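You operate a simulated robot arm through the tools that you are given. There is no shell and no other tool. Be economical: measure what you need, move in short steps, check, and stop when the job is done.

Carry out the task below with a simulated robot arm. There is one attempt and no reset: what you move stays moved.

Task
Gauge the rough stone and stand the dop of that size in the press carriage.
Fine: close the gauge slide on the stone, read it, draw the slide back; the size cards name the dops.

The check looks at the end state, three seconds after you hand in, the way a careful person would. Anything else that was tipped, shoved, dropped, spilled or broken makes it a failure.

Robot
A 6-joint arm with a two-finger parallel gripper, fixed in place. Base frame: the origin is at the foot of the arm, x ahead of it, y to its left, z up; the work surface is at about z = 800. Lengths are in mm, angles in degrees, forces in N, time in s.
With the tool pointing down near the work surface it reaches from about 320 to 700 mm from the base axis. Its first joint turns from -166.0 to 166.0 degrees. Payload 4.1 kg.
The TCP is the grasp point between the finger pads, 23 mm short of the fingertips. In the tool frame z runs along the fingers and y along their closing line. The gripper opens to 94 mm. The fingers are 38 mm wide and 10 mm thick; the gripper's body (54 by 96 mm) begins 39 mm behind the TCP.
Orientation is that of the tool frame in the base frame, as a unit quaternion [x, y, z, w]. With the fingers straight down and closing along the base's y, the tool's x points along the base's -x, its y along +y and its z along -z.

Tools
- The arm moves only by the tool servo_tool. Its argument "commands" is a list that holds one entry, the list of rows, each a list of 7 numbers: the finger opening in mm, from 0 to 94, then the shift along the tool's x, y, z in units of 500 mm (1.0 is 500 mm), then the turn, a rotation vector about the tool's x, y, z in units of 45 degrees (1.0 is 45 degrees). In form: [[[gripper, x, y, z, wx, wy, wz], ...]]. A call has 1 to 12 rows; each row is the pose to reach, as a shift and turn from the pose commanded when the call began, along the tool's axes at that moment. A call with a number of a shift or a turn outside -1 to 1 is refused whole. A row lasts 0.2 s, in which the tool goes at most 50 mm and 8.6 degrees; a call with a longer step from one row to the next is refused whole, and so is a gripper value outside its range. Where a pose cannot be reached the arm comes as near as it can. A force on the tool above 40 N (or 10 N above the force at the start of the call, whichever is more), or a blocked arm, ends the call early, and 0.2 s more pass. Each finger travels about 45 mm/s and halts on what it meets, pressing with about 35 N; the grip force reading is that of the motor and also rises with nothing between the fingers. The clock runs only during rows and for 0.2 s after the last one: add rows that repeat a pose to give the fingers time. It gives the time, the measured TCP pose, the force on the tool (base axes), the opening and the grip force at its end, in the units of the frame above (readings bear some noise), with the torque about the TCP (base axes, N m) and any sound that the robot's microphone picked up.
- Cameras (640 x 400 px; columns grow to the right, rows downward): "scene" is fixed at [400.2, -499.6, 1543.6]; the picture's right is [1.00, -0.09, 0.00], its down [-0.08, -0.97, -0.23] and it looks along [0.02, 0.23, -0.97] (base axes); focal length 296 px, centre (320, 200). "wrist" rides on the gripper at [86, 16, -75] in the tool frame; the picture's right is [-0.18, 0.98, 0.00], its down [-0.58, -0.11, -0.81] and it looks along [-0.79, -0.15, 0.59] (tool axes); focal length 243 px, centre (320, 200). There is no depth. A picture from a camera that has moved, and an enlarged one, comes with that camera's place and axes in the base frame and with its lens.
- get_image(camera): a new picture of that camera. The clock stands still meanwhile.
- raise_lower(by): slides the trunk up (or, below 0, down) by that many mm; the arm rides with it, the base frame stays. It gives what a move gives, with no picture.
- zoom(camera, box): a new picture of the part [left, top, right, bottom] of that camera's present view, enlarged. The clock stands still meanwhile.
- job_done(): hands the job in; it is judged then, once.

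Go step by step. Nothing tells you positions but the pictures and the camera data: compare them with the known pose of the tool, close in by small moves and look again before you grip or let go. The budget is 120 turns and 84 pictures, counting those below and the enlarged ones. Unless the task says otherwise, let go and move clear before handing in, and close with one line.

The tools are called by a JSON object that holds its "op" and its "data". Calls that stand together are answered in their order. servo_tool: Moves the arm, as the interface text tells. Its arguments: {"type":"object","properties":{"commands":{"type":"array","items":{"type":"array","items":{"type":"array","items":{"type":"number"}}}}},"required":["commands"]} The other tools are called the same way: raise_lower (by) slides the trunk up or down; get_image (camera) takes a picture; zoom (camera, box) takes an enlarged picture of a part of a camera's view; job_done () hands the job in.

At the start:

```text
time_s: 0.0
tool_pos: [314.7, -293.3, 1137.7]
tcp_rot: [-0.001, 1.0, 0.0, 0.0]
ft_force: [0.6, 0.2, 0.4]
moment: [-0.01, 0.0, -0.04]
width: 93.9
gripper_force: 0.1
trunk travel left (down, up): [-400.0, 190.0]
```

scene: 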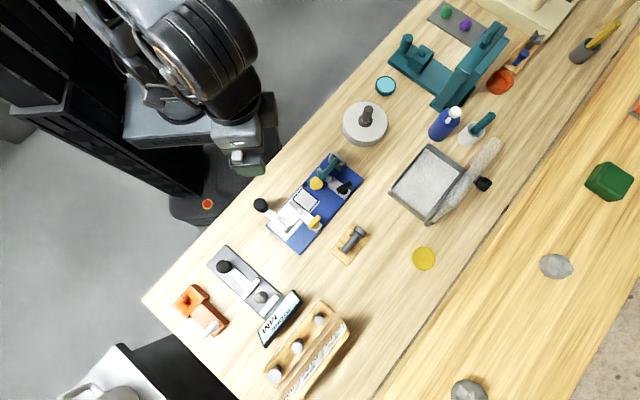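
wrist: 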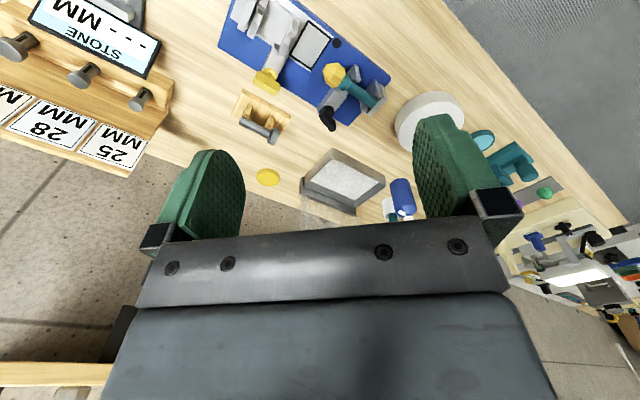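

I see a grey gauge with a black-knobbed slide and a stone, a display, a dop rack with size cards, and a blue press. I'll zoom in on these first.

{"op": "zoom", "data": {"camera": "scene", "box": [170, 230, 362, 400]}}

{"op": "zoom", "data": {"camera": "scene", "box": [240, 140, 380, 265]}}

{"op": "zoom", "data": {"camera": "wrist", "box": [0, 0, 200, 180]}}

{"op": "zoom", "data": {"camera": "wrist", "box": [200, 0, 400, 150]}}

```text
2.35 times, centred on (266, 315) of scene
camera zoom: at [400.2, -499.6, 1543.6], right [1.0, -0.09, 0.0], down [-0.08, -0.97, -0.23], along [0.02, 0.23, -0.97], focal length 696 px, centre (447, -71)
```

zoom: 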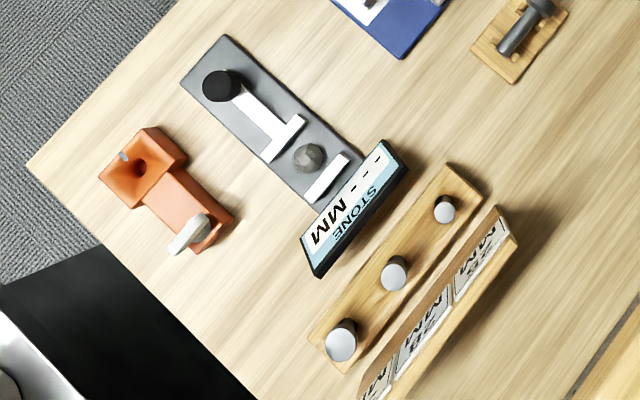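

```text
3.20 times, centred on (310, 202) of scene
camera zoom: at [400.2, -499.6, 1543.6], right [1.0, -0.09, 0.0], down [-0.08, -0.97, -0.23], along [0.02, 0.23, -0.97], focal length 946 px, centre (352, 192)
```

zoom: 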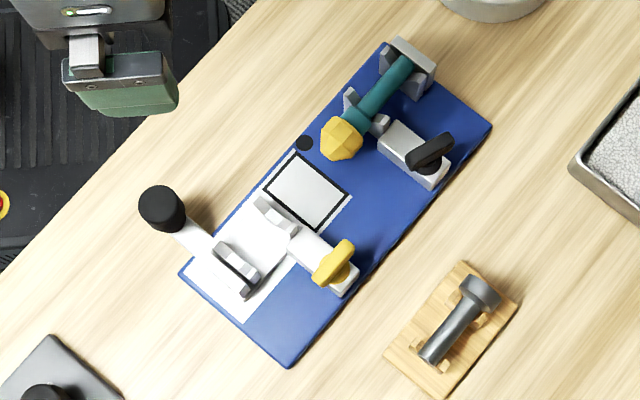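

```text
2.22 times, centred on (100, 90) of wrist
camera zoom: at [227.0, -278.3, 1214.6], right [0.18, 0.98, 0.0], down [0.58, -0.11, 0.81], along [0.79, -0.15, -0.59], focal length 539 px, centre (809, 444)
```

zoom: 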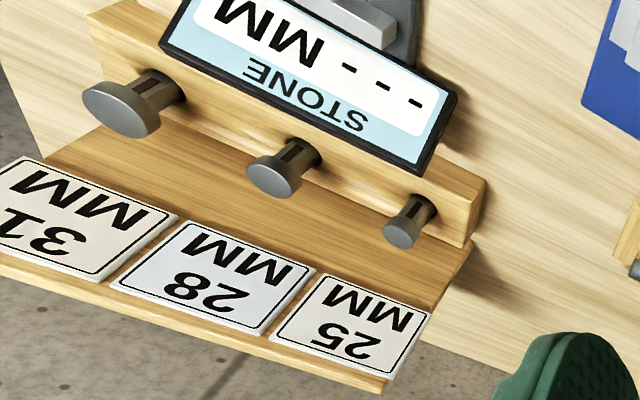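

```text
2.67 times, centred on (300, 75) of wrist
camera zoom: at [227.0, -278.3, 1214.6], right [0.18, 0.98, 0.0], down [0.58, -0.11, 0.81], along [0.79, -0.15, -0.59], focal length 647 px, centre (373, 533)
```

zoom: 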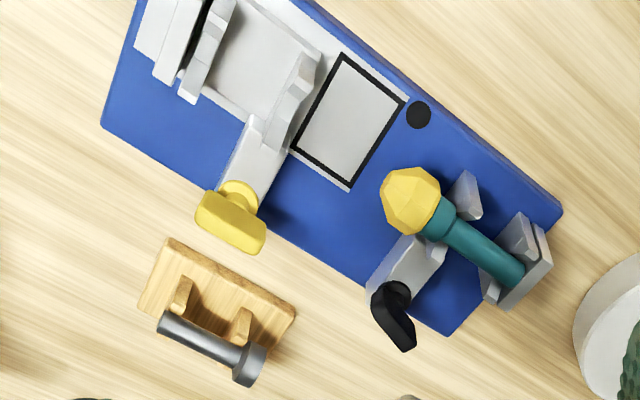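

The cards read 31, 28 and 25, with the dops standing in the rack and the gauge pointing about -45° in base. I'll move above the gauge with the camera turned toward it to look closer.

{"op": "servo_tool", "data": {"commands": [[[94, 0.027, -0.053, 0.039, 0, 0, 0.143], [94, 0.054, -0.107, 0.079, 0, 0, 0.286], [94, 0.081, -0.16, 0.118, 0, 0, 0.429], [94, 0.109, -0.214, 0.158, 0, 0, 0.571], [94, 0.136, -0.267, 0.197, 0, 0, 0.714], [94, 0.163, -0.321, 0.237, 0, 0, 0.857], [94, 0.19, -0.374, 0.276, 0, 0, 1.0], [94, 0.19, -0.374, 0.276, 0, 0, 1.0]]]}}

{"op": "get_image", "data": {"camera": "wrist"}}

```text
time_s: 1.8
tool_pos: [219.6, -482.5, 1002.6]
tcp_rot: [0.383, 0.924, 0.0, 0.0]
ft_force: [0.2, -0.6, -0.3]
moment: [0.0, 0.02, 0.03]
width: 94.0
gripper_force: 0.0
trunk travel left (down, up): [-400.0, 190.0]
```

```text
77 pictures are left
camera wrist: at [170.0, -409.5, 1077.4], right [0.83, 0.56, 0.0], down [0.33, -0.49, 0.81], along [0.45, -0.67, -0.59], focal length 243 px, centre (320, 200)
```

wrist: 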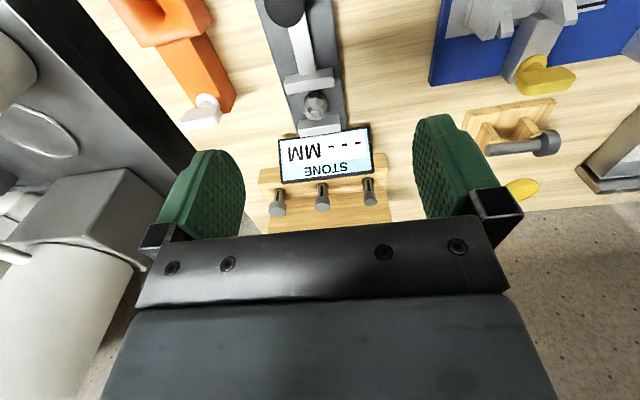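

The gauge is ahead of the gripper. I'll zoom on it and on the press.

{"op": "zoom", "data": {"camera": "wrist", "box": [240, 0, 400, 220]}}

{"op": "zoom", "data": {"camera": "wrist", "box": [420, 0, 640, 160]}}

```text
1.82 times, centred on (320, 110) of wrist
camera zoom: at [170.0, -409.5, 1077.4], right [0.83, 0.56, 0.0], down [0.33, -0.49, 0.81], along [0.45, -0.67, -0.59], focal length 441 px, centre (320, 364)
```

zoom: 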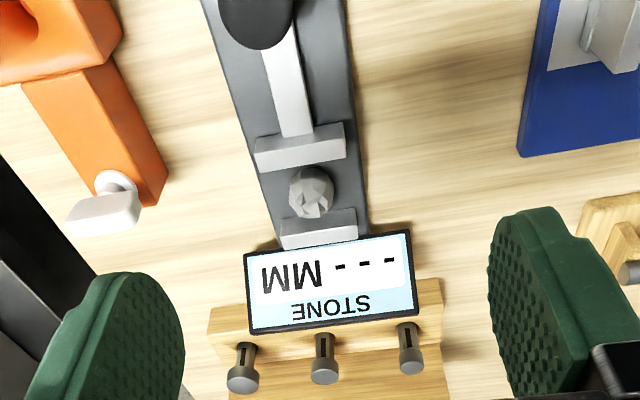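

```text
2.50 times, centred on (530, 80) of wrist
camera zoom: at [170.0, -409.5, 1077.4], right [0.83, 0.56, 0.0], down [0.33, -0.49, 0.81], along [0.45, -0.67, -0.59], focal length 606 px, centre (-205, 500)
```

zoom: 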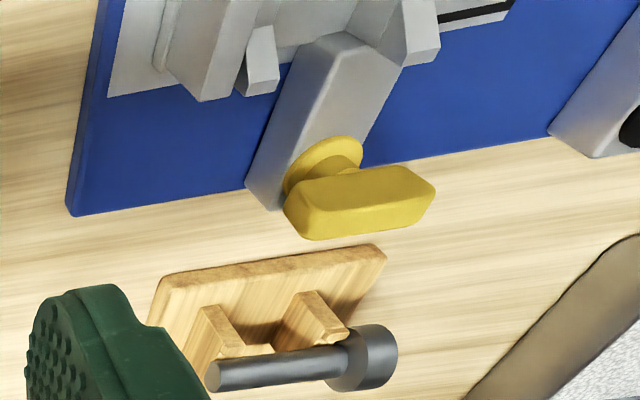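

The knob is at about (182, -473, 855). I'll hover over it and narrow the fingers to 60 mm.

{"op": "servo_tool", "data": {"commands": [[[85, 0.022, -0.013, 0.068, 0, 0, 0], [75, 0.044, -0.026, 0.136, 0, 0, 0], [65, 0.0666, -0.0398, 0.204, 0, 0, 0], [60, 0.0666, -0.0398, 0.204, 0, 0, 0]]]}}

{"op": "get_image", "data": {"camera": "wrist"}}

{"op": "zoom", "data": {"camera": "scene", "box": [160, 210, 320, 310]}}

```text
time_s: 2.8
tool_pos: [181.8, -470.8, 898.5]
tcp_rot: [0.382, 0.924, 0.001, 0.0]
ft_force: [0.1, 0.8, 0.6]
moment: [-0.02, 0.02, 0.02]
width: 60.1
gripper_force: 0.0
trunk travel left (down, up): [-400.0, 190.0]
```

```text
74 pictures are left
camera wrist: at [131.6, -397.7, 974.2], right [0.82, 0.57, 0.0], down [0.33, -0.49, 0.81], along [0.46, -0.67, -0.59], focal length 243 px, centre (320, 200)
```

wrist: 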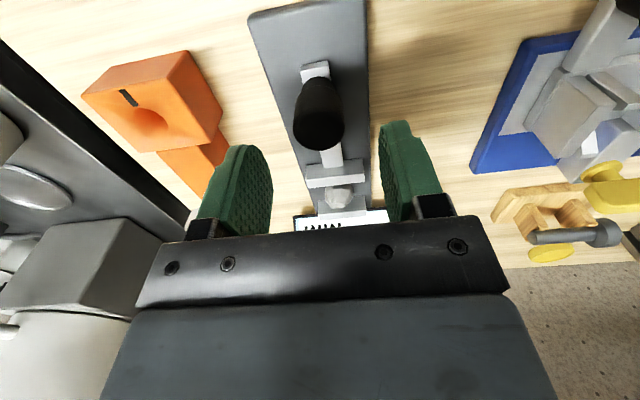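

```text
4.00 times, centred on (240, 260) of scene
camera zoom: at [400.2, -499.6, 1543.6], right [1.0, -0.09, 0.0], down [-0.08, -0.97, -0.23], along [0.02, 0.23, -0.97], focal length 1183 px, centre (640, -40)
```

zoom: 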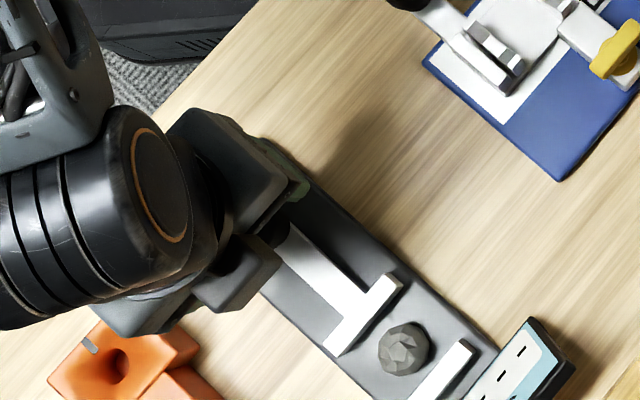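

The knob is centred between the fingers. I'll descend to z≈846 and close gently on it.

{"op": "servo_tool", "data": {"commands": [[[60, 0, 0, 0.05, 0, 0, 0], [60, 0, 0, 0.104, 0, 0, 0], [60, 0, 0, 0.104, 0, 0, 0]]]}}

{"op": "zoom", "data": {"camera": "wrist", "box": [200, 20, 440, 240]}}

```text
time_s: 3.6
tool_pos: [181.6, -471.1, 846.5]
tcp_rot: [0.383, 0.924, 0.001, 0.0]
ft_force: [0.5, 0.0, -0.3]
moment: [0.01, 0.0, -0.04]
width: 60.0
gripper_force: 0.0
trunk travel left (down, up): [-400.0, 190.0]
```

```text
1.82 times, centred on (320, 130) of wrist
camera zoom: at [131.9, -398.6, 921.8], right [0.82, 0.57, 0.0], down [0.33, -0.49, 0.81], along [0.46, -0.67, -0.59], focal length 441 px, centre (320, 327)
```

zoom: 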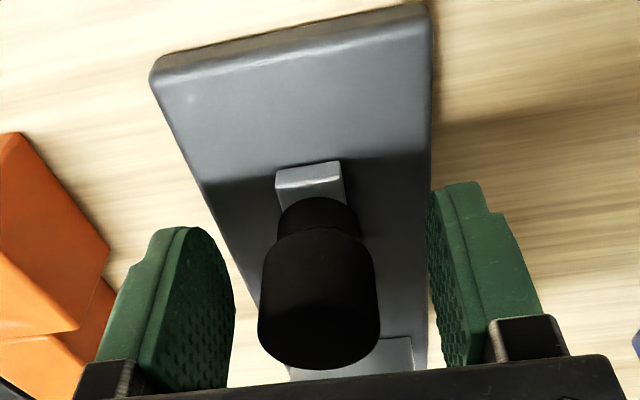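

The knob sits between the pads. Now I'll close on it.

{"op": "servo_tool", "data": {"commands": [[[40, 0, 0, 0, 0, 0, 0], [25, 0, 0, 0, 0, 0, 0], [20, 0, 0, 0, 0, 0, 0], [20, 0, 0, 0, 0, 0, 0]]]}}

```text
time_s: 4.6
tool_pos: [181.3, -472.1, 846.5]
tcp_rot: [0.382, 0.924, 0.001, 0.0]
ft_force: [-1.8, -2.9, -1.6]
moment: [-0.23, -0.06, 0.0]
width: 28.5
gripper_force: 45.2
trunk travel left (down, up): [-400.0, 190.0]
```

I've gripped the knob (28.5 mm). I'll push the slide toward the stone in small steps.

{"op": "servo_tool", "data": {"commands": [[[20, -0.006, 0, 0, 0, 0, 0], [20, -0.012, 0, 0, 0, 0, 0], [20, -0.018, 0, 0, 0, 0, 0], [20, -0.024, 0, 0, 0, 0, 0]]]}}

{"op": "zoom", "data": {"camera": "scene", "box": [200, 250, 320, 360]}}

```text
time_s: 5.6
tool_pos: [190.3, -480.1, 846.2]
tcp_rot: [0.382, 0.924, 0.001, 0.0]
ft_force: [-2.5, -0.8, -4.5]
moment: [-0.12, -0.1, -0.2]
width: 28.4
gripper_force: 45.4
trunk travel left (down, up): [-400.0, 190.0]
```

```text
3.64 times, centred on (260, 305) of scene
camera zoom: at [400.2, -499.6, 1543.6], right [1.0, -0.09, 0.0], down [-0.08, -0.97, -0.23], along [0.02, 0.23, -0.97], focal length 1075 px, centre (538, -182)
```

zoom: 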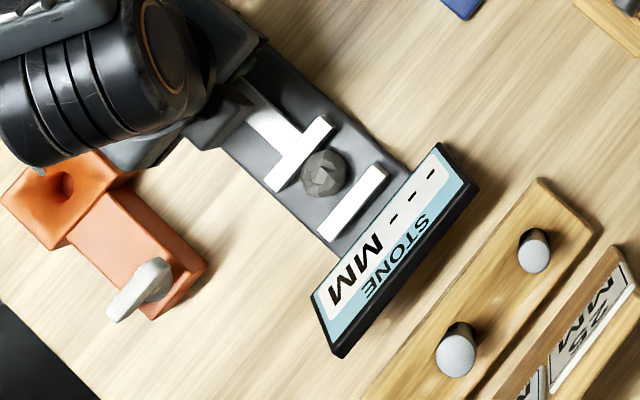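

The jaw is nearly at the stone, and the slide runs with little force. I'll keep going slowly until the stone is held against the anvil.

{"op": "servo_tool", "data": {"commands": [[[20, -0.003, 0, 0, 0, 0, 0], [20, -0.006, 0, 0, 0, 0, 0], [20, -0.009, 0, 0, 0, 0, 0], [20, -0.012, 0, 0, 0, 0, 0]]]}}

{"op": "zoom", "data": {"camera": "scene", "box": [200, 250, 320, 360]}}

```text
time_s: 6.6
tool_pos: [193.8, -484.7, 847.0]
tcp_rot: [0.382, 0.924, 0.0, -0.001]
ft_force: [-2.5, 2.4, -3.8]
moment: [-0.05, 0.0, -0.24]
width: 28.3
gripper_force: 44.8
trunk travel left (down, up): [-400.0, 190.0]
```

```text
3.64 times, centred on (260, 305) of scene
camera zoom: at [400.2, -499.6, 1543.6], right [1.0, -0.09, 0.0], down [-0.08, -0.97, -0.23], along [0.02, 0.23, -0.97], focal length 1075 px, centre (538, -182)
```

zoom: 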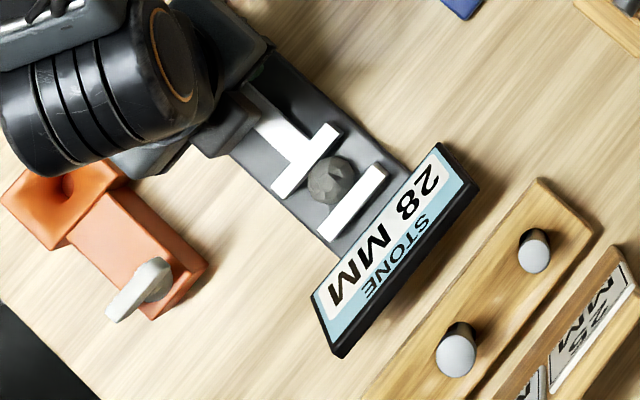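

It reads 28 MM. I'll nudge 2 mm further to confirm that's fully closed.

{"op": "servo_tool", "data": {"commands": [[[20, -0.002, 0, 0, 0, 0, 0], [20, -0.004, 0, 0, 0, 0, 0]]]}}

{"op": "zoom", "data": {"camera": "scene", "box": [200, 250, 320, 360]}}

```text
time_s: 7.2
tool_pos: [194.6, -484.1, 847.1]
tcp_rot: [0.382, 0.924, 0.002, -0.001]
ft_force: [-8.0, 16.3, -8.3]
moment: [-1.52, 0.11, 0.05]
width: 28.5
gripper_force: 45.3
trunk travel left (down, up): [-400.0, 190.0]
```

```text
3.64 times, centred on (260, 305) of scene
camera zoom: at [400.2, -499.6, 1543.6], right [1.0, -0.09, 0.0], down [-0.08, -0.97, -0.23], along [0.02, 0.23, -0.97], focal length 1075 px, centre (538, -182)
```

zoom: 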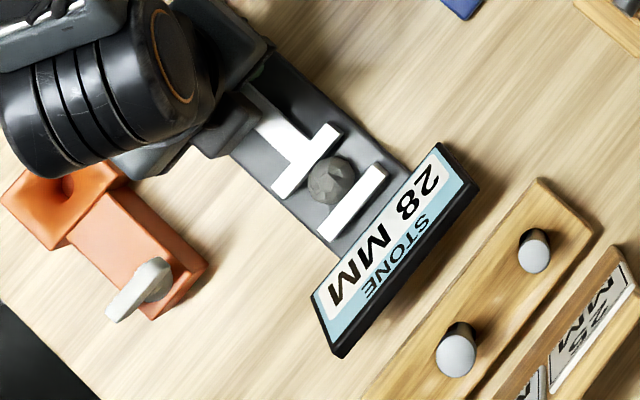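

It's firmly closed and the stone is 28 mm. I'll draw the slide back to where it started.

{"op": "servo_tool", "data": {"commands": [[[20, 0.006, 0, 0, 0, 0, 0], [20, 0.014, 0, 0, 0, 0, 0], [20, 0.022, 0, 0, 0, 0, 0], [20, 0.03, 0, 0, 0, 0, 0], [20, 0.036, 0, 0, 0, 0, 0], [20, 0.04, 0, 0, 0, 0, 0], [20, 0.04, 0, 0, 0, 0, 0]]]}}

{"op": "zoom", "data": {"camera": "scene", "box": [200, 250, 320, 360]}}

```text
time_s: 8.8
tool_pos: [182.1, -471.6, 846.3]
tcp_rot: [0.383, 0.924, 0.0, -0.001]
ft_force: [11.0, 10.5, -12.8]
moment: [-1.01, -0.93, -0.04]
width: 28.6
gripper_force: 45.1
trunk travel left (down, up): [-400.0, 190.0]
```

```text
3.64 times, centred on (260, 305) of scene
camera zoom: at [400.2, -499.6, 1543.6], right [1.0, -0.09, 0.0], down [-0.08, -0.97, -0.23], along [0.02, 0.23, -0.97], focal length 1075 px, centre (538, -182)
```

zoom: 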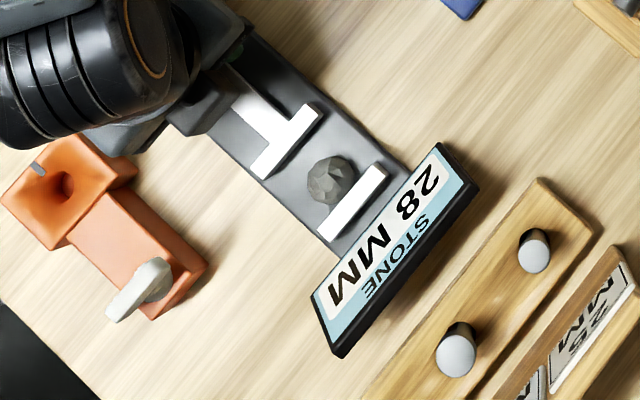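

The slide is back and the reading is held. I'll release, rise, and move over to look at the press.

{"op": "servo_tool", "data": {"commands": [[[60, 0, 0, 0, 0, 0, 0], [60, 0, 0, 0, 0, 0, 0], [60, 0, 0, 0, 0, 0, 0], [60, 0, 0, -0.09, 0, 0, 0], [60, 0, 0, -0.18, 0, 0, 0], [60, 0, 0, -0.27, 0, 0, 0], [80, 0.023, 0.096, -0.3, 0, 0, 0], [94, 0.046, 0.19, -0.31, 0, 0, 0], [94, 0.07, 0.28, -0.31, 0, 0, 0], [94, 0.09, 0.37, -0.31, 0, 0, 0], [94, 0.117, 0.46, -0.31, 0, 0, 0], [94, 0.117, 0.48, -0.31, 0, 0, 0]]]}}

{"op": "get_image", "data": {"camera": "wrist"}}

{"op": "zoom", "data": {"camera": "scene", "box": [170, 230, 362, 400]}}

```text
refused: row 7 steps farther than a row can; nothing moved
```

```text
67 pictures are left
camera wrist: at [131.9, -399.0, 922.1], right [0.83, 0.56, 0.0], down [0.33, -0.49, 0.81], along [0.46, -0.66, -0.59], focal length 243 px, centre (320, 200)
```

wrist: 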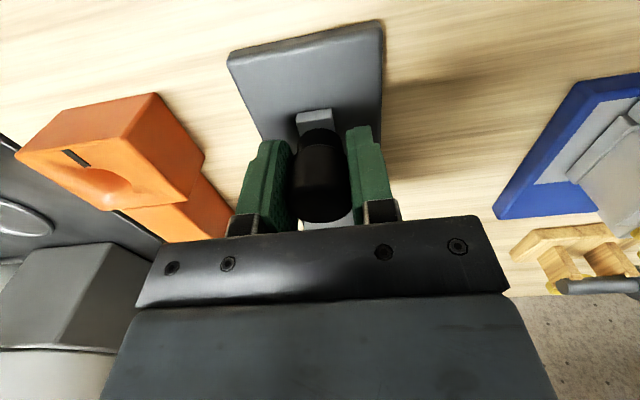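

```text
2.35 times, centred on (266, 315) of scene
camera zoom: at [400.2, -499.6, 1543.6], right [1.0, -0.09, 0.0], down [-0.08, -0.97, -0.23], along [0.02, 0.23, -0.97], focal length 696 px, centre (447, -71)
```

zoom: 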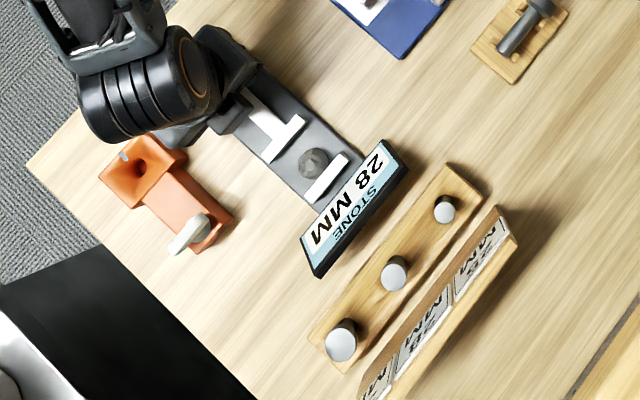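

That call was refused because one step was too long, so I'll resend it as two calls with shorter steps. First comes the release and lift.

{"op": "servo_tool", "data": {"commands": [[[60, 0, 0, 0, 0, 0, 0], [60, 0, 0, 0, 0, 0, 0], [60, 0, 0, 0, 0, 0, 0], [60, 0, 0, -0.09, 0, 0, 0], [60, 0, 0, -0.18, 0, 0, 0], [60, 0, 0, -0.27, 0, 0, 0], [80, 0.01, 0.08, -0.31, 0, 0, 0]]]}}

{"op": "servo_tool", "data": {"commands": [[[94, 0.02, 0.08, 0, 0, 0, 0], [94, 0.04, 0.16, 0, 0, 0, 0], [94, 0.06, 0.24, 0, 0, 0, 0], [94, 0.08, 0.32, 0, 0, 0, 0], [94, 0.1, 0.4, 0, 0, 0, 0], [94, 0.1, 0.4, 0, 0, 0, 0]]]}}

{"op": "get_image", "data": {"camera": "wrist"}}

{"op": "zoom", "data": {"camera": "scene", "box": [170, 230, 362, 400]}}

```text
time_s: 10.4
tool_pos: [204.8, -438.6, 1000.6]
tcp_rot: [0.381, 0.925, 0.0, 0.0]
ft_force: [0.6, -0.4, -0.4]
moment: [0.04, -0.02, 0.01]
width: 79.8
gripper_force: 0.0
trunk travel left (down, up): [-400.0, 190.0]
```

```text
time_s: 11.8
tool_pos: [310.7, -261.6, 1002.5]
tcp_rot: [0.382, 0.924, 0.0, -0.001]
ft_force: [-0.7, 0.8, 0.7]
moment: [-0.04, 0.0, -0.02]
width: 94.0
gripper_force: 0.0
trunk travel left (down, up): [-400.0, 190.0]
```

```text
65 pictures are left
camera wrist: at [261.1, -189.6, 1077.2], right [0.82, 0.57, 0.0], down [0.33, -0.49, 0.81], along [0.46, -0.67, -0.59], focal length 243 px, centre (320, 200)
```

wrist: 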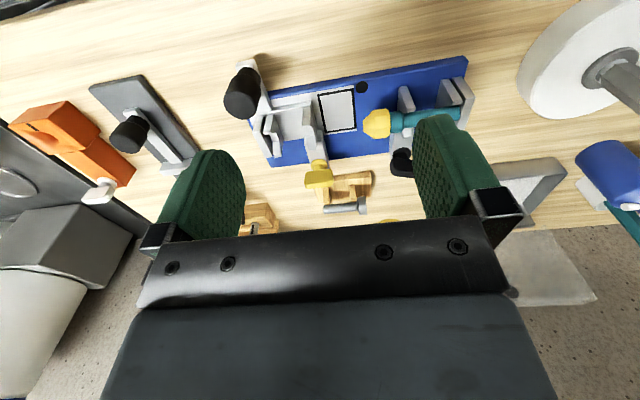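

```text
2.35 times, centred on (266, 315) of scene
camera zoom: at [400.2, -499.6, 1543.6], right [1.0, -0.09, 0.0], down [-0.08, -0.97, -0.23], along [0.02, 0.23, -0.97], focal length 696 px, centre (447, -71)
```

zoom: 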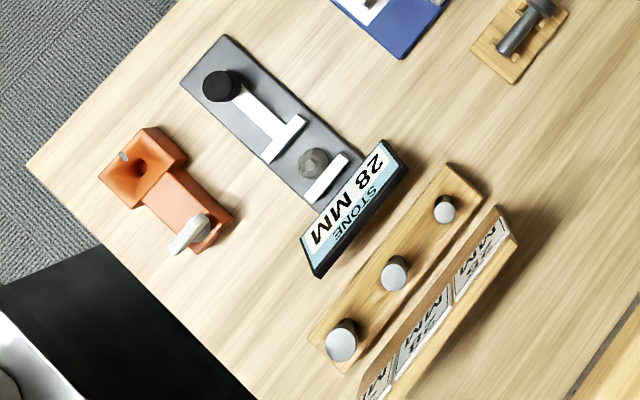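

The slide is back at its start and the display still shows 28. I'll zoom on the press now.

{"op": "zoom", "data": {"camera": "wrist", "box": [220, 50, 370, 180]}}

{"op": "zoom", "data": {"camera": "scene", "box": [250, 180, 330, 250]}}

```text
3.08 times, centred on (295, 115) of wrist
camera zoom: at [261.1, -189.6, 1077.2], right [0.82, 0.57, 0.0], down [0.33, -0.49, 0.81], along [0.46, -0.67, -0.59], focal length 746 px, centre (397, 462)
```

zoom: 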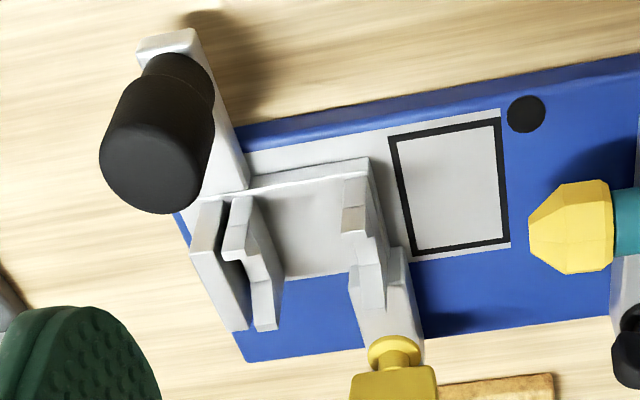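

```text
5.71 times, centred on (290, 215) of scene
camera zoom: at [400.2, -499.6, 1543.6], right [1.0, -0.09, 0.0], down [-0.08, -0.97, -0.23], along [0.02, 0.23, -0.97], focal length 1690 px, centre (491, 114)
```

zoom: 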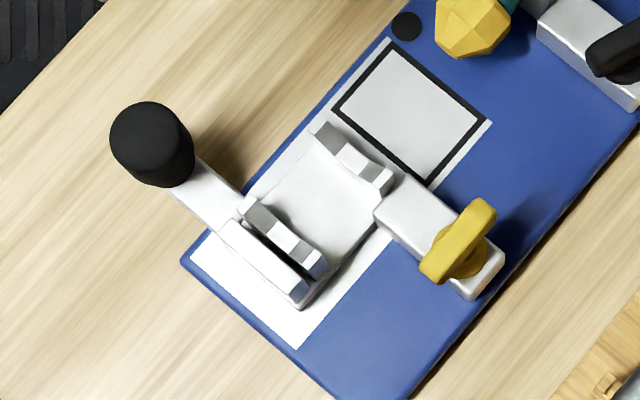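

The blue jig has V-cradles on a carriage, and there's also a teal fixture and an orange block. I'll look at those before deciding which one is the press.

{"op": "zoom", "data": {"camera": "scene", "box": [370, 0, 550, 125]}}

{"op": "servo_tool", "data": {"commands": [[[94, 0.03, 0, 0.05, 0, 0, 0], [94, 0.05, -0.01, 0.1, 0, 0, 0], [94, 0.071, -0.074, 0.15, 0, 0, 0], [94, 0.071, -0.074, 0.15, 0, 0, 0]]]}}

{"op": "zoom", "data": {"camera": "wrist", "box": [220, 0, 480, 180]}}

```text
3.20 times, centred on (460, 62) of scene
camera zoom: at [400.2, -499.6, 1543.6], right [1.0, -0.09, 0.0], down [-0.08, -0.97, -0.23], along [0.02, 0.23, -0.97], focal length 946 px, centre (-128, 640)
```

zoom: 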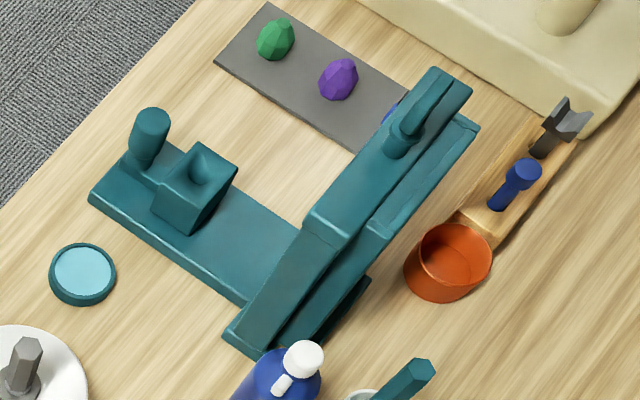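

```text
time_s: 12.8
tool_pos: [260.4, -264.4, 926.3]
tcp_rot: [0.382, 0.924, 0.0, 0.0]
ft_force: [0.0, 0.1, -0.4]
moment: [0.0, 0.0, 0.0]
width: 94.0
gripper_force: 0.0
trunk travel left (down, up): [-400.0, 190.0]
```

```text
2.22 times, centred on (350, 90) of wrist
camera zoom: at [209.9, -192.8, 1000.6], right [0.82, 0.57, 0.0], down [0.33, -0.49, 0.81], along [0.46, -0.66, -0.59], focal length 539 px, centre (253, 444)
```

zoom: 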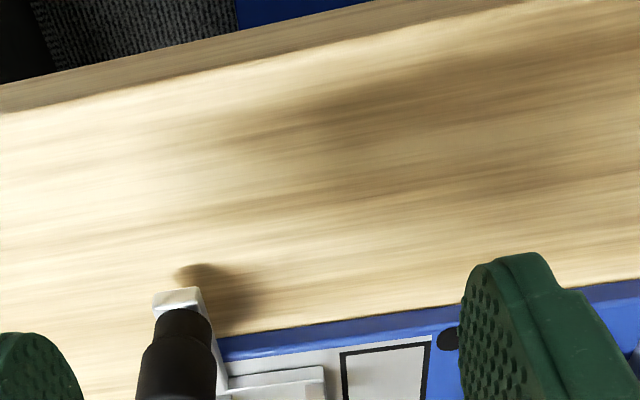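

The teal fixture looks like a real press: an overhead arm with a lever and a socketed block with a handle on a base. I'll move there and look at it before deciding.

{"op": "servo_tool", "data": {"commands": [[[94, 0, 0.084, -0.015, 0, 0, -0.1], [94, -0.001, 0.168, -0.03, 0, 0, -0.2], [94, -0.002, 0.252, -0.045, 0, 0, -0.3], [94, -0.003, 0.336, -0.06, 0, 0, -0.4], [94, -0.004, 0.42, -0.075, 0, 0, -0.5], [94, -0.005, 0.504, -0.09, 0, 0, -0.6], [94, -0.006, 0.588, -0.105, 0, 0, -0.7], [94, -0.007, 0.672, -0.12, 0, 0, -0.8], [94, -0.008, 0.756, -0.135, 0, 0, -0.9], [94, -0.008, 0.84, -0.148, 0, 0, -1.0], [94, -0.008, 0.84, -0.148, 0, 0, -1.0]]]}}

{"op": "get_image", "data": {"camera": "wrist"}}

```text
time_s: 15.2
tool_pos: [561.8, 31.5, 1000.6]
tcp_rot: [0.0, 1.0, 0.0, 0.0]
ft_force: [-0.7, 0.2, 0.0]
moment: [-0.05, 0.01, -0.01]
width: 93.8
gripper_force: 0.0
trunk travel left (down, up): [-400.0, 190.0]
```

```text
59 pictures are left
camera wrist: at [475.0, 47.1, 1075.9], right [0.18, 0.98, 0.0], down [0.58, -0.11, 0.81], along [0.79, -0.15, -0.59], focal length 243 px, centre (320, 200)
```

wrist: 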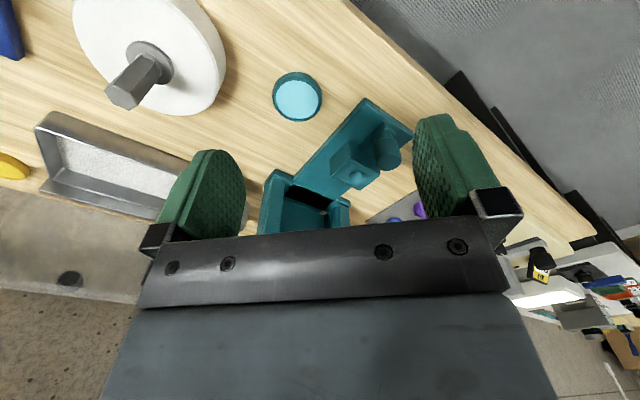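

{"op": "zoom", "data": {"camera": "wrist", "box": [250, 80, 430, 240]}}

```text
2.50 times, centred on (340, 160) of wrist
camera zoom: at [475.0, 47.1, 1075.9], right [0.18, 0.98, 0.0], down [0.58, -0.11, 0.81], along [0.79, -0.15, -0.59], focal length 606 px, centre (270, 300)
```

zoom: 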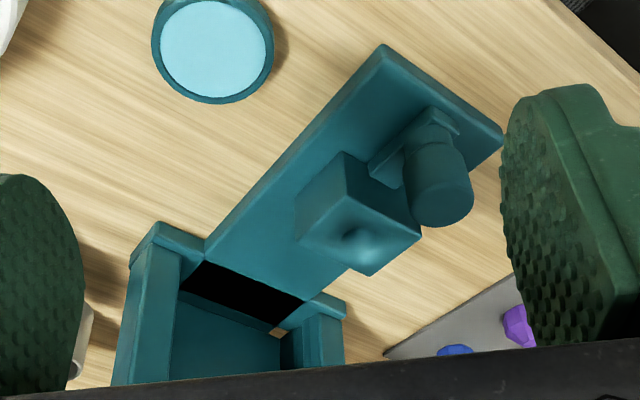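

The teal press has a handled carriage with a funnel socket in its block, running under a gantry, so the dop can stand there. I'll move further out to test reach and see the socket up close.

{"op": "servo_tool", "data": {"commands": [[[94, -0.08, 0.01, 0, 0, 0, 0], [94, -0.16, 0.02, 0, 0, 0, 0], [94, -0.22, 0.02, 0, 0, 0, 0], [94, -0.26, 0.02, 0, 0, 0, 0], [94, -0.26, 0.02, 0, 0, 0, 0]]]}}

{"op": "get_image", "data": {"camera": "wrist"}}

```text
time_s: 16.4
tool_pos: [678.4, 40.2, 998.5]
tcp_rot: [0.0, 1.0, 0.0, -0.001]
ft_force: [-0.2, 0.8, -0.1]
moment: [-0.01, 0.0, 0.03]
width: 94.2
gripper_force: 0.0
out of reach, approached as far as the arm can: row 4, 5
trunk travel left (down, up): [-400.0, 190.0]
```

```text
57 pictures are left
camera wrist: at [591.6, 56.6, 1074.3], right [0.18, 0.98, 0.0], down [0.58, -0.11, 0.81], along [0.79, -0.15, -0.59], focal length 243 px, centre (320, 200)
```

wrist: 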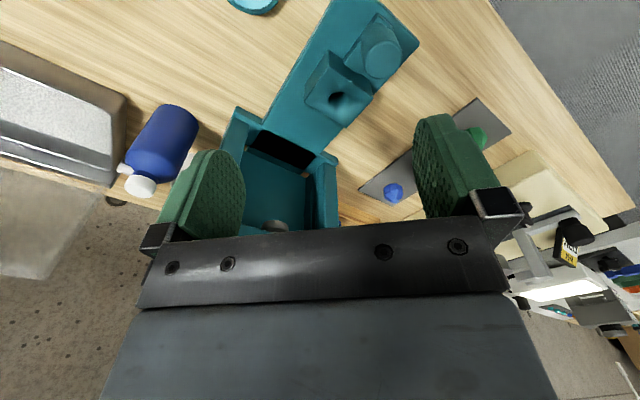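

The straight-down reach ends near 680 at this height, so I'll need a tilt or the trunk. The socket is at about (726, 47, 850). I'll zoom for its detail.

{"op": "zoom", "data": {"camera": "wrist", "box": [230, 0, 430, 150]}}

{"op": "zoom", "data": {"camera": "scene", "box": [230, 290, 360, 400]}}

```text
2.67 times, centred on (330, 75) of wrist
camera zoom: at [591.6, 56.6, 1074.3], right [0.18, 0.98, 0.0], down [0.58, -0.11, 0.81], along [0.79, -0.15, -0.59], focal length 647 px, centre (293, 533)
```

zoom: 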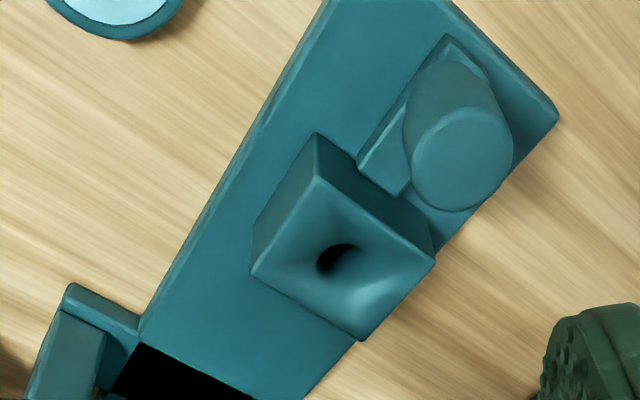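

```text
3.64 times, centred on (295, 345) of scene
camera zoom: at [400.2, -499.6, 1543.6], right [1.0, -0.09, 0.0], down [-0.08, -0.97, -0.23], along [0.02, 0.23, -0.97], focal length 1075 px, centre (411, -327)
```

zoom: 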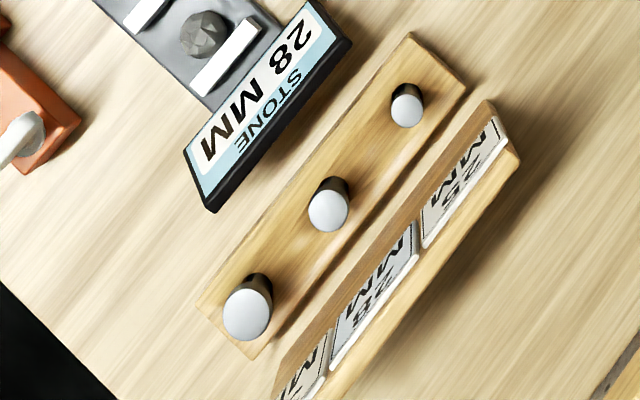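

Next I'll go to the rack for the 28 mm dop, which I place at about (340, -654) with its top near z 868. I'll swing round at z 1000.

{"op": "servo_tool", "data": {"commands": [[[94, 0.07, -0.04, 0, 0, 0, 0], [94, 0.12, -0.11, 0, 0, 0, 0.1], [94, 0.17, -0.18, 0, 0, 0, 0.2], [94, 0.22, -0.25, 0, 0, 0, 0.3], [94, 0.27, -0.32, 0, 0, 0, 0.4], [94, 0.32, -0.39, 0, 0, 0, 0.5], [94, 0.36, -0.47, 0, 0, 0, 0.6], [94, 0.396, -0.54, 0, 0, 0, 0.6], [94, 0.396, -0.54, 0, 0, 0, 0.6]]]}}

{"op": "servo_tool", "data": {"commands": [[[80, 0.009, -0.08, 0, 0, 0, 0.08], [80, 0.018, -0.165, 0, 0, 0, 0.16], [80, 0.027, -0.25, 0, 0, 0, 0.24], [80, 0.036, -0.335, 0, 0, 0, 0.32], [80, 0.045, -0.42, 0, 0, 0, 0.4], [80, 0.055, -0.505, 0, 0, 0, 0.48], [80, 0.065, -0.59, 0, 0, 0, 0.56], [80, 0.075, -0.67, 0, 0, 0, 0.62], [80, 0.075, -0.689, 0, 0, 0, 0.62]]]}}

{"op": "get_image", "data": {"camera": "wrist"}}

```text
time_s: 18.4
tool_pos: [479.3, -232.5, 1000.5]
tcp_rot: [0.233, 0.972, 0.0, -0.001]
ft_force: [0.3, -0.5, 0.3]
moment: [0.0, 0.02, 0.01]
width: 94.1
gripper_force: 0.1
trunk travel left (down, up): [-400.0, 190.0]
```

```text
time_s: 20.4
tool_pos: [288.7, -520.7, 999.2]
tcp_rot: [0.461, 0.887, 0.0, 0.001]
ft_force: [-0.2, -0.1, -0.5]
moment: [0.01, -0.01, 0.03]
width: 80.1
gripper_force: 0.1
trunk travel left (down, up): [-400.0, 190.0]
```

```text
54 pictures are left
camera wrist: at [252.6, -440.7, 1075.1], right [0.91, 0.42, 0.0], down [0.25, -0.54, 0.81], along [0.33, -0.73, -0.59], focal length 243 px, centre (320, 200)
```

wrist: 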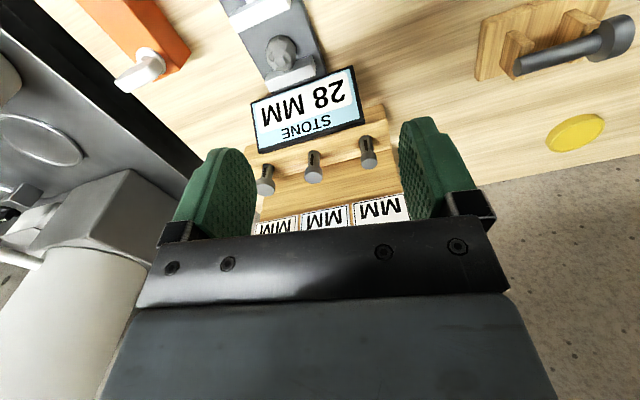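

{"op": "zoom", "data": {"camera": "wrist", "box": [240, 100, 410, 235]}}

```text
2.96 times, centred on (325, 168) of wrist
camera zoom: at [252.6, -440.7, 1075.1], right [0.91, 0.42, 0.0], down [0.25, -0.54, 0.81], along [0.33, -0.73, -0.59], focal length 719 px, centre (305, 296)
```

zoom: 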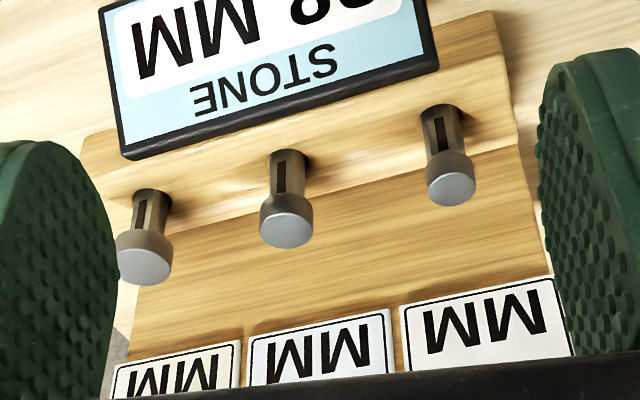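

The dop has a 23 mm head over a 15 mm slotted shank, and the middle one, carded 28, is at (341, -655). I'll tilt the tool 20° outward and hover above it to test reach.

{"op": "servo_tool", "data": {"commands": [[[70, -0.056, -0.014, 0.03, 0, -0.09, 0], [60, -0.112, -0.028, 0.06, 0, -0.18, 0], [50, -0.168, -0.042, 0.09, 0, -0.27, 0], [50, -0.224, -0.056, 0.12, 0, -0.36, 0], [50, -0.279, -0.069, 0.15, 0, -0.444, 0], [50, -0.279, -0.069, 0.15, 0, -0.444, 0]]]}}

{"op": "get_image", "data": {"camera": "wrist"}}

```text
time_s: 21.8
tool_pos: [338.8, -642.9, 920.1]
tcp_rot: [0.453, 0.874, -0.08, 0.154]
ft_force: [0.1, -0.7, 0.7]
moment: [0.0, -0.01, 0.03]
width: 50.1
gripper_force: 0.0
out of reach, approached as far as the arm can: row 5, 6
trunk travel left (down, up): [-400.0, 190.0]
```

```text
52 pictures are left
camera wrist: at [291.5, -546.9, 962.1], right [0.9, 0.42, 0.06], down [0.07, -0.28, 0.96], along [0.42, -0.86, -0.28], focal length 243 px, centre (320, 200)
```

wrist: 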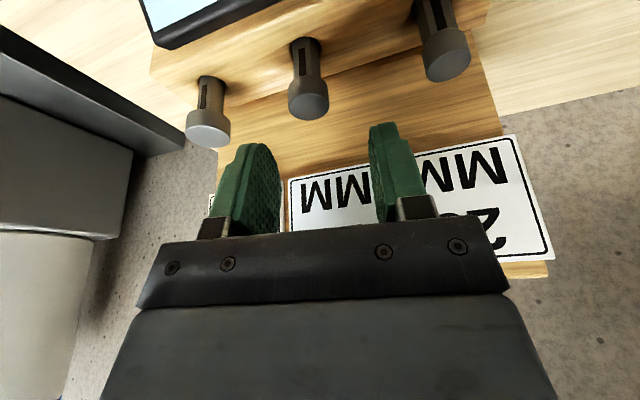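

I'm about 12 mm short. Raising the trunk should lower the tool relative to the shoulder and extend the reach, so I'll raise it 80 mm.

{"op": "raise_lower", "data": {"by": 80}}

```text
time_s: 23.0
tool_pos: [339.0, -643.7, 1000.4]
tcp_rot: [0.454, 0.874, -0.08, 0.154]
ft_force: [0.8, 0.3, 0.2]
moment: [0.01, 0.02, 0.0]
width: 49.9
gripper_force: 0.1
trunk travel left (down, up): [-480.0, 110.0]
```

{"op": "servo_tool", "data": {"commands": [[[50, 0.013, -0.003, 0.056, 0, 0, 0], [50, 0.026, -0.006, 0.112, 0, 0, 0], [50, 0.039, -0.01, 0.167, 0, 0, 0], [50, 0.039, -0.01, 0.167, 0, 0, 0]]]}}

{"op": "get_image", "data": {"camera": "wrist"}}

```text
time_s: 24.0
tool_pos: [340.5, -654.2, 915.9]
tcp_rot: [0.454, 0.874, -0.079, 0.154]
ft_force: [0.5, 0.3, 0.2]
moment: [0.0, 0.0, 0.0]
width: 50.1
gripper_force: 0.0
trunk travel left (down, up): [-480.0, 110.0]
```

```text
51 pictures are left
camera wrist: at [291.3, -557.8, 958.3], right [0.9, 0.42, 0.06], down [0.07, -0.28, 0.96], along [0.42, -0.86, -0.28], focal length 243 px, centre (320, 200)
```

wrist: 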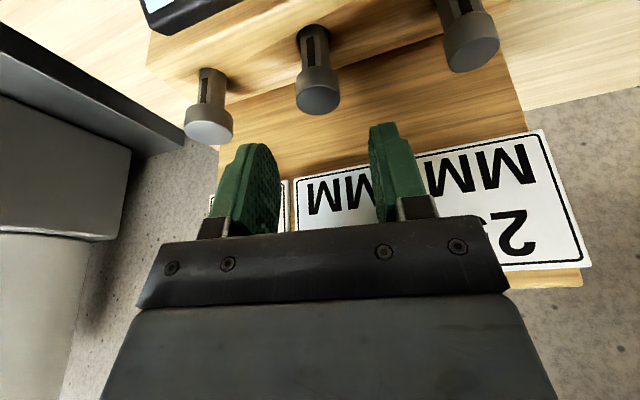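

Reach is fine now. I'll zoom to fix the dop head's position relative to the fingers.

{"op": "zoom", "data": {"camera": "wrist", "box": [240, 0, 420, 220]}}

```text
1.82 times, centred on (330, 110) of wrist
camera zoom: at [291.3, -557.8, 958.3], right [0.9, 0.42, 0.06], down [0.07, -0.28, 0.96], along [0.42, -0.86, -0.28], focal length 441 px, centre (302, 364)
```

zoom: 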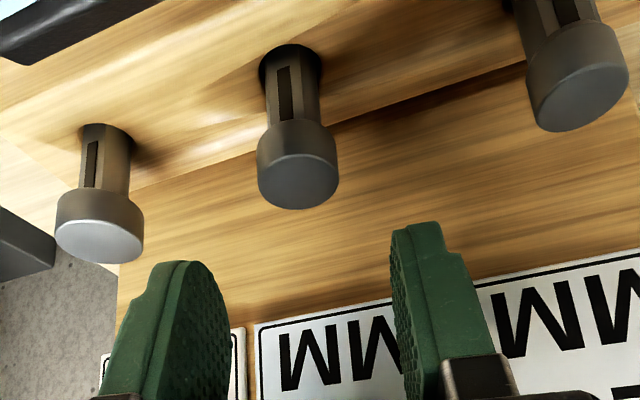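

The head is at about (341.5, -656), spanning z 857–869. I'll descend halfway and look again.

{"op": "servo_tool", "data": {"commands": [[[50, 0.008, 0, 0.026, 0, 0, 0], [50, 0.0165, 0, 0.052, 0, 0, 0], [50, 0.0165, 0, 0.052, 0, 0, 0]]]}}

{"op": "get_image", "data": {"camera": "wrist"}}

{"op": "zoom", "data": {"camera": "scene", "box": [230, 280, 370, 400]}}

```text
time_s: 24.8
tool_pos: [340.7, -654.0, 889.9]
tcp_rot: [0.453, 0.874, -0.079, 0.154]
ft_force: [0.1, -1.1, 0.1]
moment: [-0.02, 0.02, 0.02]
width: 49.9
gripper_force: 0.1
trunk travel left (down, up): [-480.0, 110.0]
```

```text
49 pictures are left
camera wrist: at [292.5, -557.9, 931.0], right [0.9, 0.42, 0.06], down [0.07, -0.28, 0.96], along [0.42, -0.86, -0.28], focal length 243 px, centre (320, 200)
```

wrist: 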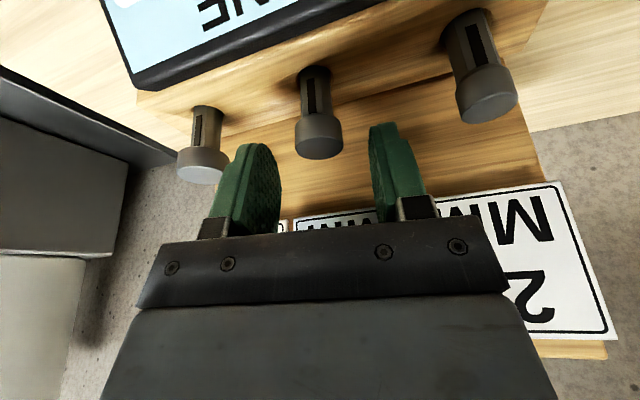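

```text
3.33 times, centred on (300, 340) of scene
camera zoom: at [400.2, -499.6, 1543.6], right [1.0, -0.09, 0.0], down [-0.08, -0.97, -0.23], along [0.02, 0.23, -0.97], focal length 986 px, centre (387, -267)
```

zoom: 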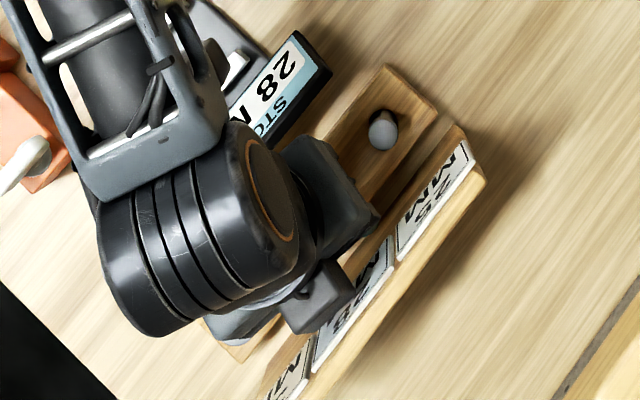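

Alignment is good and the neighbouring dops are clear. I'll go down to z≈864 and close.

{"op": "servo_tool", "data": {"commands": [[[50, 0.009, 0, 0.024, 0, 0, 0], [50, 0.0175, 0.0, 0.049, 0, 0, 0], [50, 0.0175, 0.0, 0.049, 0, 0, 0]]]}}

{"op": "zoom", "data": {"camera": "wrist", "box": [180, 40, 460, 240]}}

```text
time_s: 25.6
tool_pos: [340.4, -652.9, 861.7]
tcp_rot: [0.455, 0.874, -0.08, 0.154]
ft_force: [0.9, -0.2, 0.1]
moment: [0.0, 0.0, 0.02]
width: 50.2
gripper_force: 0.1
out of reach, approached as far as the arm can: row 2, 3
trunk travel left (down, up): [-480.0, 110.0]
```

```text
2.00 times, centred on (320, 140) of wrist
camera zoom: at [292.2, -556.5, 904.0], right [0.9, 0.42, 0.06], down [0.07, -0.28, 0.96], along [0.42, -0.86, -0.28], focal length 485 px, centre (320, 320)
```

zoom: 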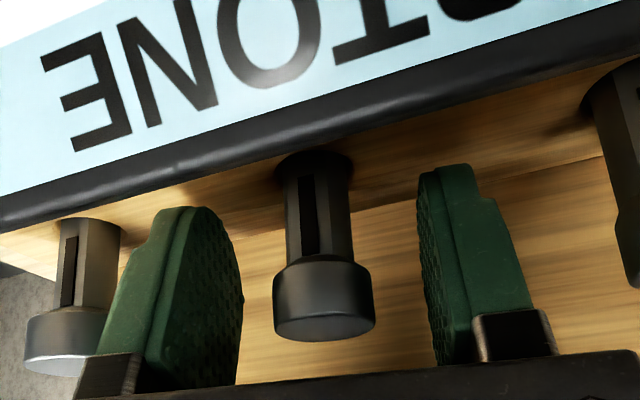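

The fingers straddle the head, which is centred. I'll close the gripper.

{"op": "servo_tool", "data": {"commands": [[[35, 0, 0, 0, 0, 0, 0], [20, 0, 0, 0, 0, 0, 0], [15, 0, 0, 0, 0, 0, 0], [15, 0, 0, 0, 0, 0, 0]]]}}

{"op": "zoom", "data": {"camera": "wrist", "box": [180, 40, 460, 240]}}

```text
time_s: 26.6
tool_pos: [340.2, -653.5, 862.2]
tcp_rot: [0.453, 0.875, -0.08, 0.154]
ft_force: [1.5, 0.4, -0.3]
moment: [-0.02, -0.04, 0.03]
width: 22.2
gripper_force: 34.9
trunk travel left (down, up): [-480.0, 110.0]
```

```text
2.00 times, centred on (320, 140) of wrist
camera zoom: at [292.2, -556.5, 904.1], right [0.9, 0.42, 0.06], down [0.07, -0.28, 0.96], along [0.42, -0.86, -0.28], focal length 485 px, centre (320, 320)
```

zoom: 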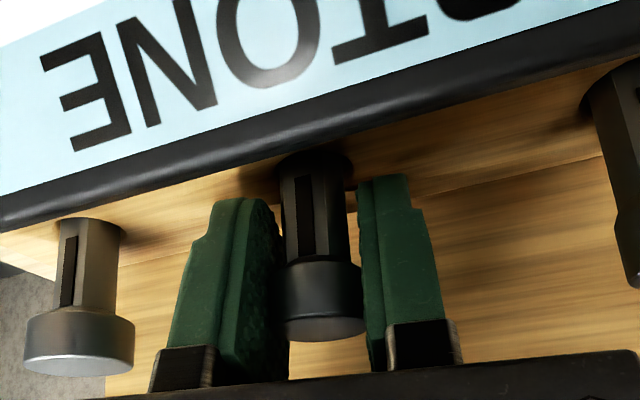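

I've gripped the head at 22.2 mm. I'll lift straight up.

{"op": "servo_tool", "data": {"commands": [[[15, -0.0068, 0, -0.0188, 0, 0, 0], [15, -0.0205, 0, -0.0563, 0, 0, 0], [15, -0.0342, 0, -0.0938, 0, 0, 0], [15, -0.0479, 0, -0.131, 0, 0, 0], [15, -0.0616, 0, -0.169, 0, 0, 0], [15, -0.0616, 0, -0.169, 0, 0, 0]]]}}

{"op": "get_image", "data": {"camera": "wrist"}}

```text
time_s: 28.0
tool_pos: [340.6, -648.6, 950.9]
tcp_rot: [0.454, 0.874, -0.08, 0.154]
ft_force: [1.1, 0.1, -0.5]
moment: [0.0, -0.01, 0.0]
width: 22.3
gripper_force: 35.0
trunk travel left (down, up): [-480.0, 110.0]
```

```text
45 pictures are left
camera wrist: at [291.8, -553.2, 993.3], right [0.9, 0.42, 0.06], down [0.07, -0.28, 0.96], along [0.42, -0.86, -0.29], focal length 243 px, centre (320, 200)
```

wrist: 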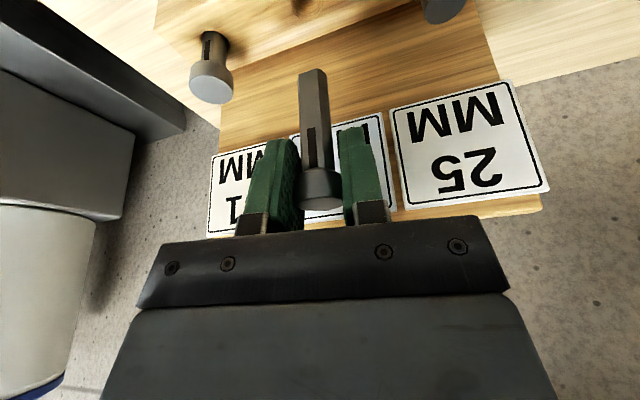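

{"op": "zoom", "data": {"camera": "wrist", "box": [240, 50, 400, 230]}}

```text
2.22 times, centred on (320, 140) of wrist
camera zoom: at [291.8, -553.2, 993.3], right [0.9, 0.42, 0.06], down [0.07, -0.28, 0.96], along [0.42, -0.86, -0.29], focal length 539 px, centre (320, 333)
```

zoom: 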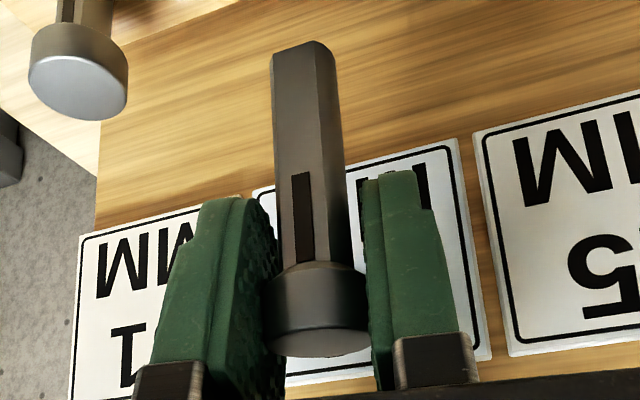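

The dop is held, hanging vertically with about 72 mm total length. I'll retract and rise before swinging over to the press.

{"op": "servo_tool", "data": {"commands": [[[15, 0.048, 0.009, -0.064, 0, 0, 0], [15, 0.096, 0.017, -0.128, 0, 0, 0], [15, 0.143, 0.026, -0.191, 0, 0, 0], [15, 0.191, 0.034, -0.255, 0, 0, 0], [15, 0.239, 0.043, -0.319, 0, 0, 0], [15, 0.239, 0.043, -0.319, 0, 0, 0]]]}}

{"op": "servo_tool", "data": {"commands": [[[15, 0.029, 0.083, -0.011, -0.022, 0, -0.061], [15, 0.059, 0.166, -0.021, -0.044, 0, -0.122], [15, 0.088, 0.249, -0.032, -0.067, 0, -0.183], [15, 0.118, 0.331, -0.043, -0.089, 0, -0.243], [15, 0.147, 0.414, -0.053, -0.111, 0, -0.304], [15, 0.177, 0.497, -0.064, -0.133, 0, -0.365], [15, 0.206, 0.58, -0.075, -0.155, 0, -0.426], [15, 0.235, 0.663, -0.085, -0.177, 0, -0.487], [15, 0.265, 0.746, -0.096, -0.2, 0, -0.548], [15, 0.294, 0.828, -0.107, -0.222, 0, -0.608], [15, 0.324, 0.911, -0.117, -0.244, 0, -0.669], [15, 0.353, 0.994, -0.128, -0.266, 0, -0.73]]]}}

{"op": "get_image", "data": {"camera": "wrist"}}

```text
time_s: 29.4
tool_pos: [322.8, -634.8, 1056.4]
tcp_rot: [0.453, 0.874, -0.079, 0.153]
ft_force: [0.4, -0.3, -1.5]
moment: [-0.02, 0.0, -0.02]
width: 22.0
gripper_force: 35.2
out of reach, approached as far as the arm can: row 1, 2, 3, 4, 5, 6
trunk travel left (down, up): [-480.0, 110.0]
```

```text
time_s: 32.0
tool_pos: [651.9, -304.2, 1120.6]
tcp_rot: [0.185, 0.968, -0.032, 0.169]
ft_force: [-0.2, -0.9, -1.0]
moment: [0.08, -0.09, 0.04]
width: 22.1
gripper_force: 34.9
out of reach, approached as far as the arm can: row 1, 2, 3, 4, 5, 6, 7, 8, 9, 10, 11, 12
trunk travel left (down, up): [-480.0, 110.0]
```

```text
43 pictures are left
camera wrist: at [558.0, -250.8, 1163.2], right [0.52, 0.85, 0.06], down [0.21, -0.2, 0.96], along [0.83, -0.49, -0.29], focal length 243 px, centre (320, 200)
```

wrist: 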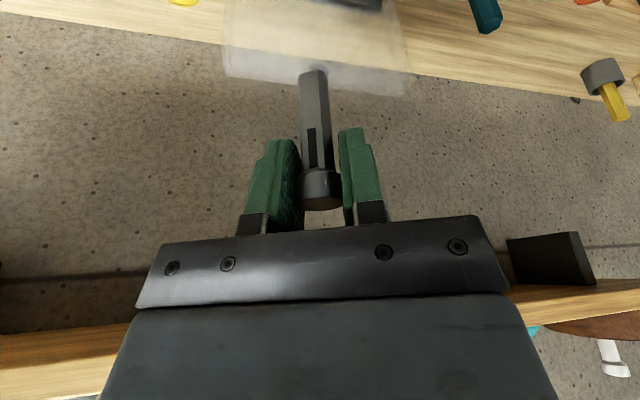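

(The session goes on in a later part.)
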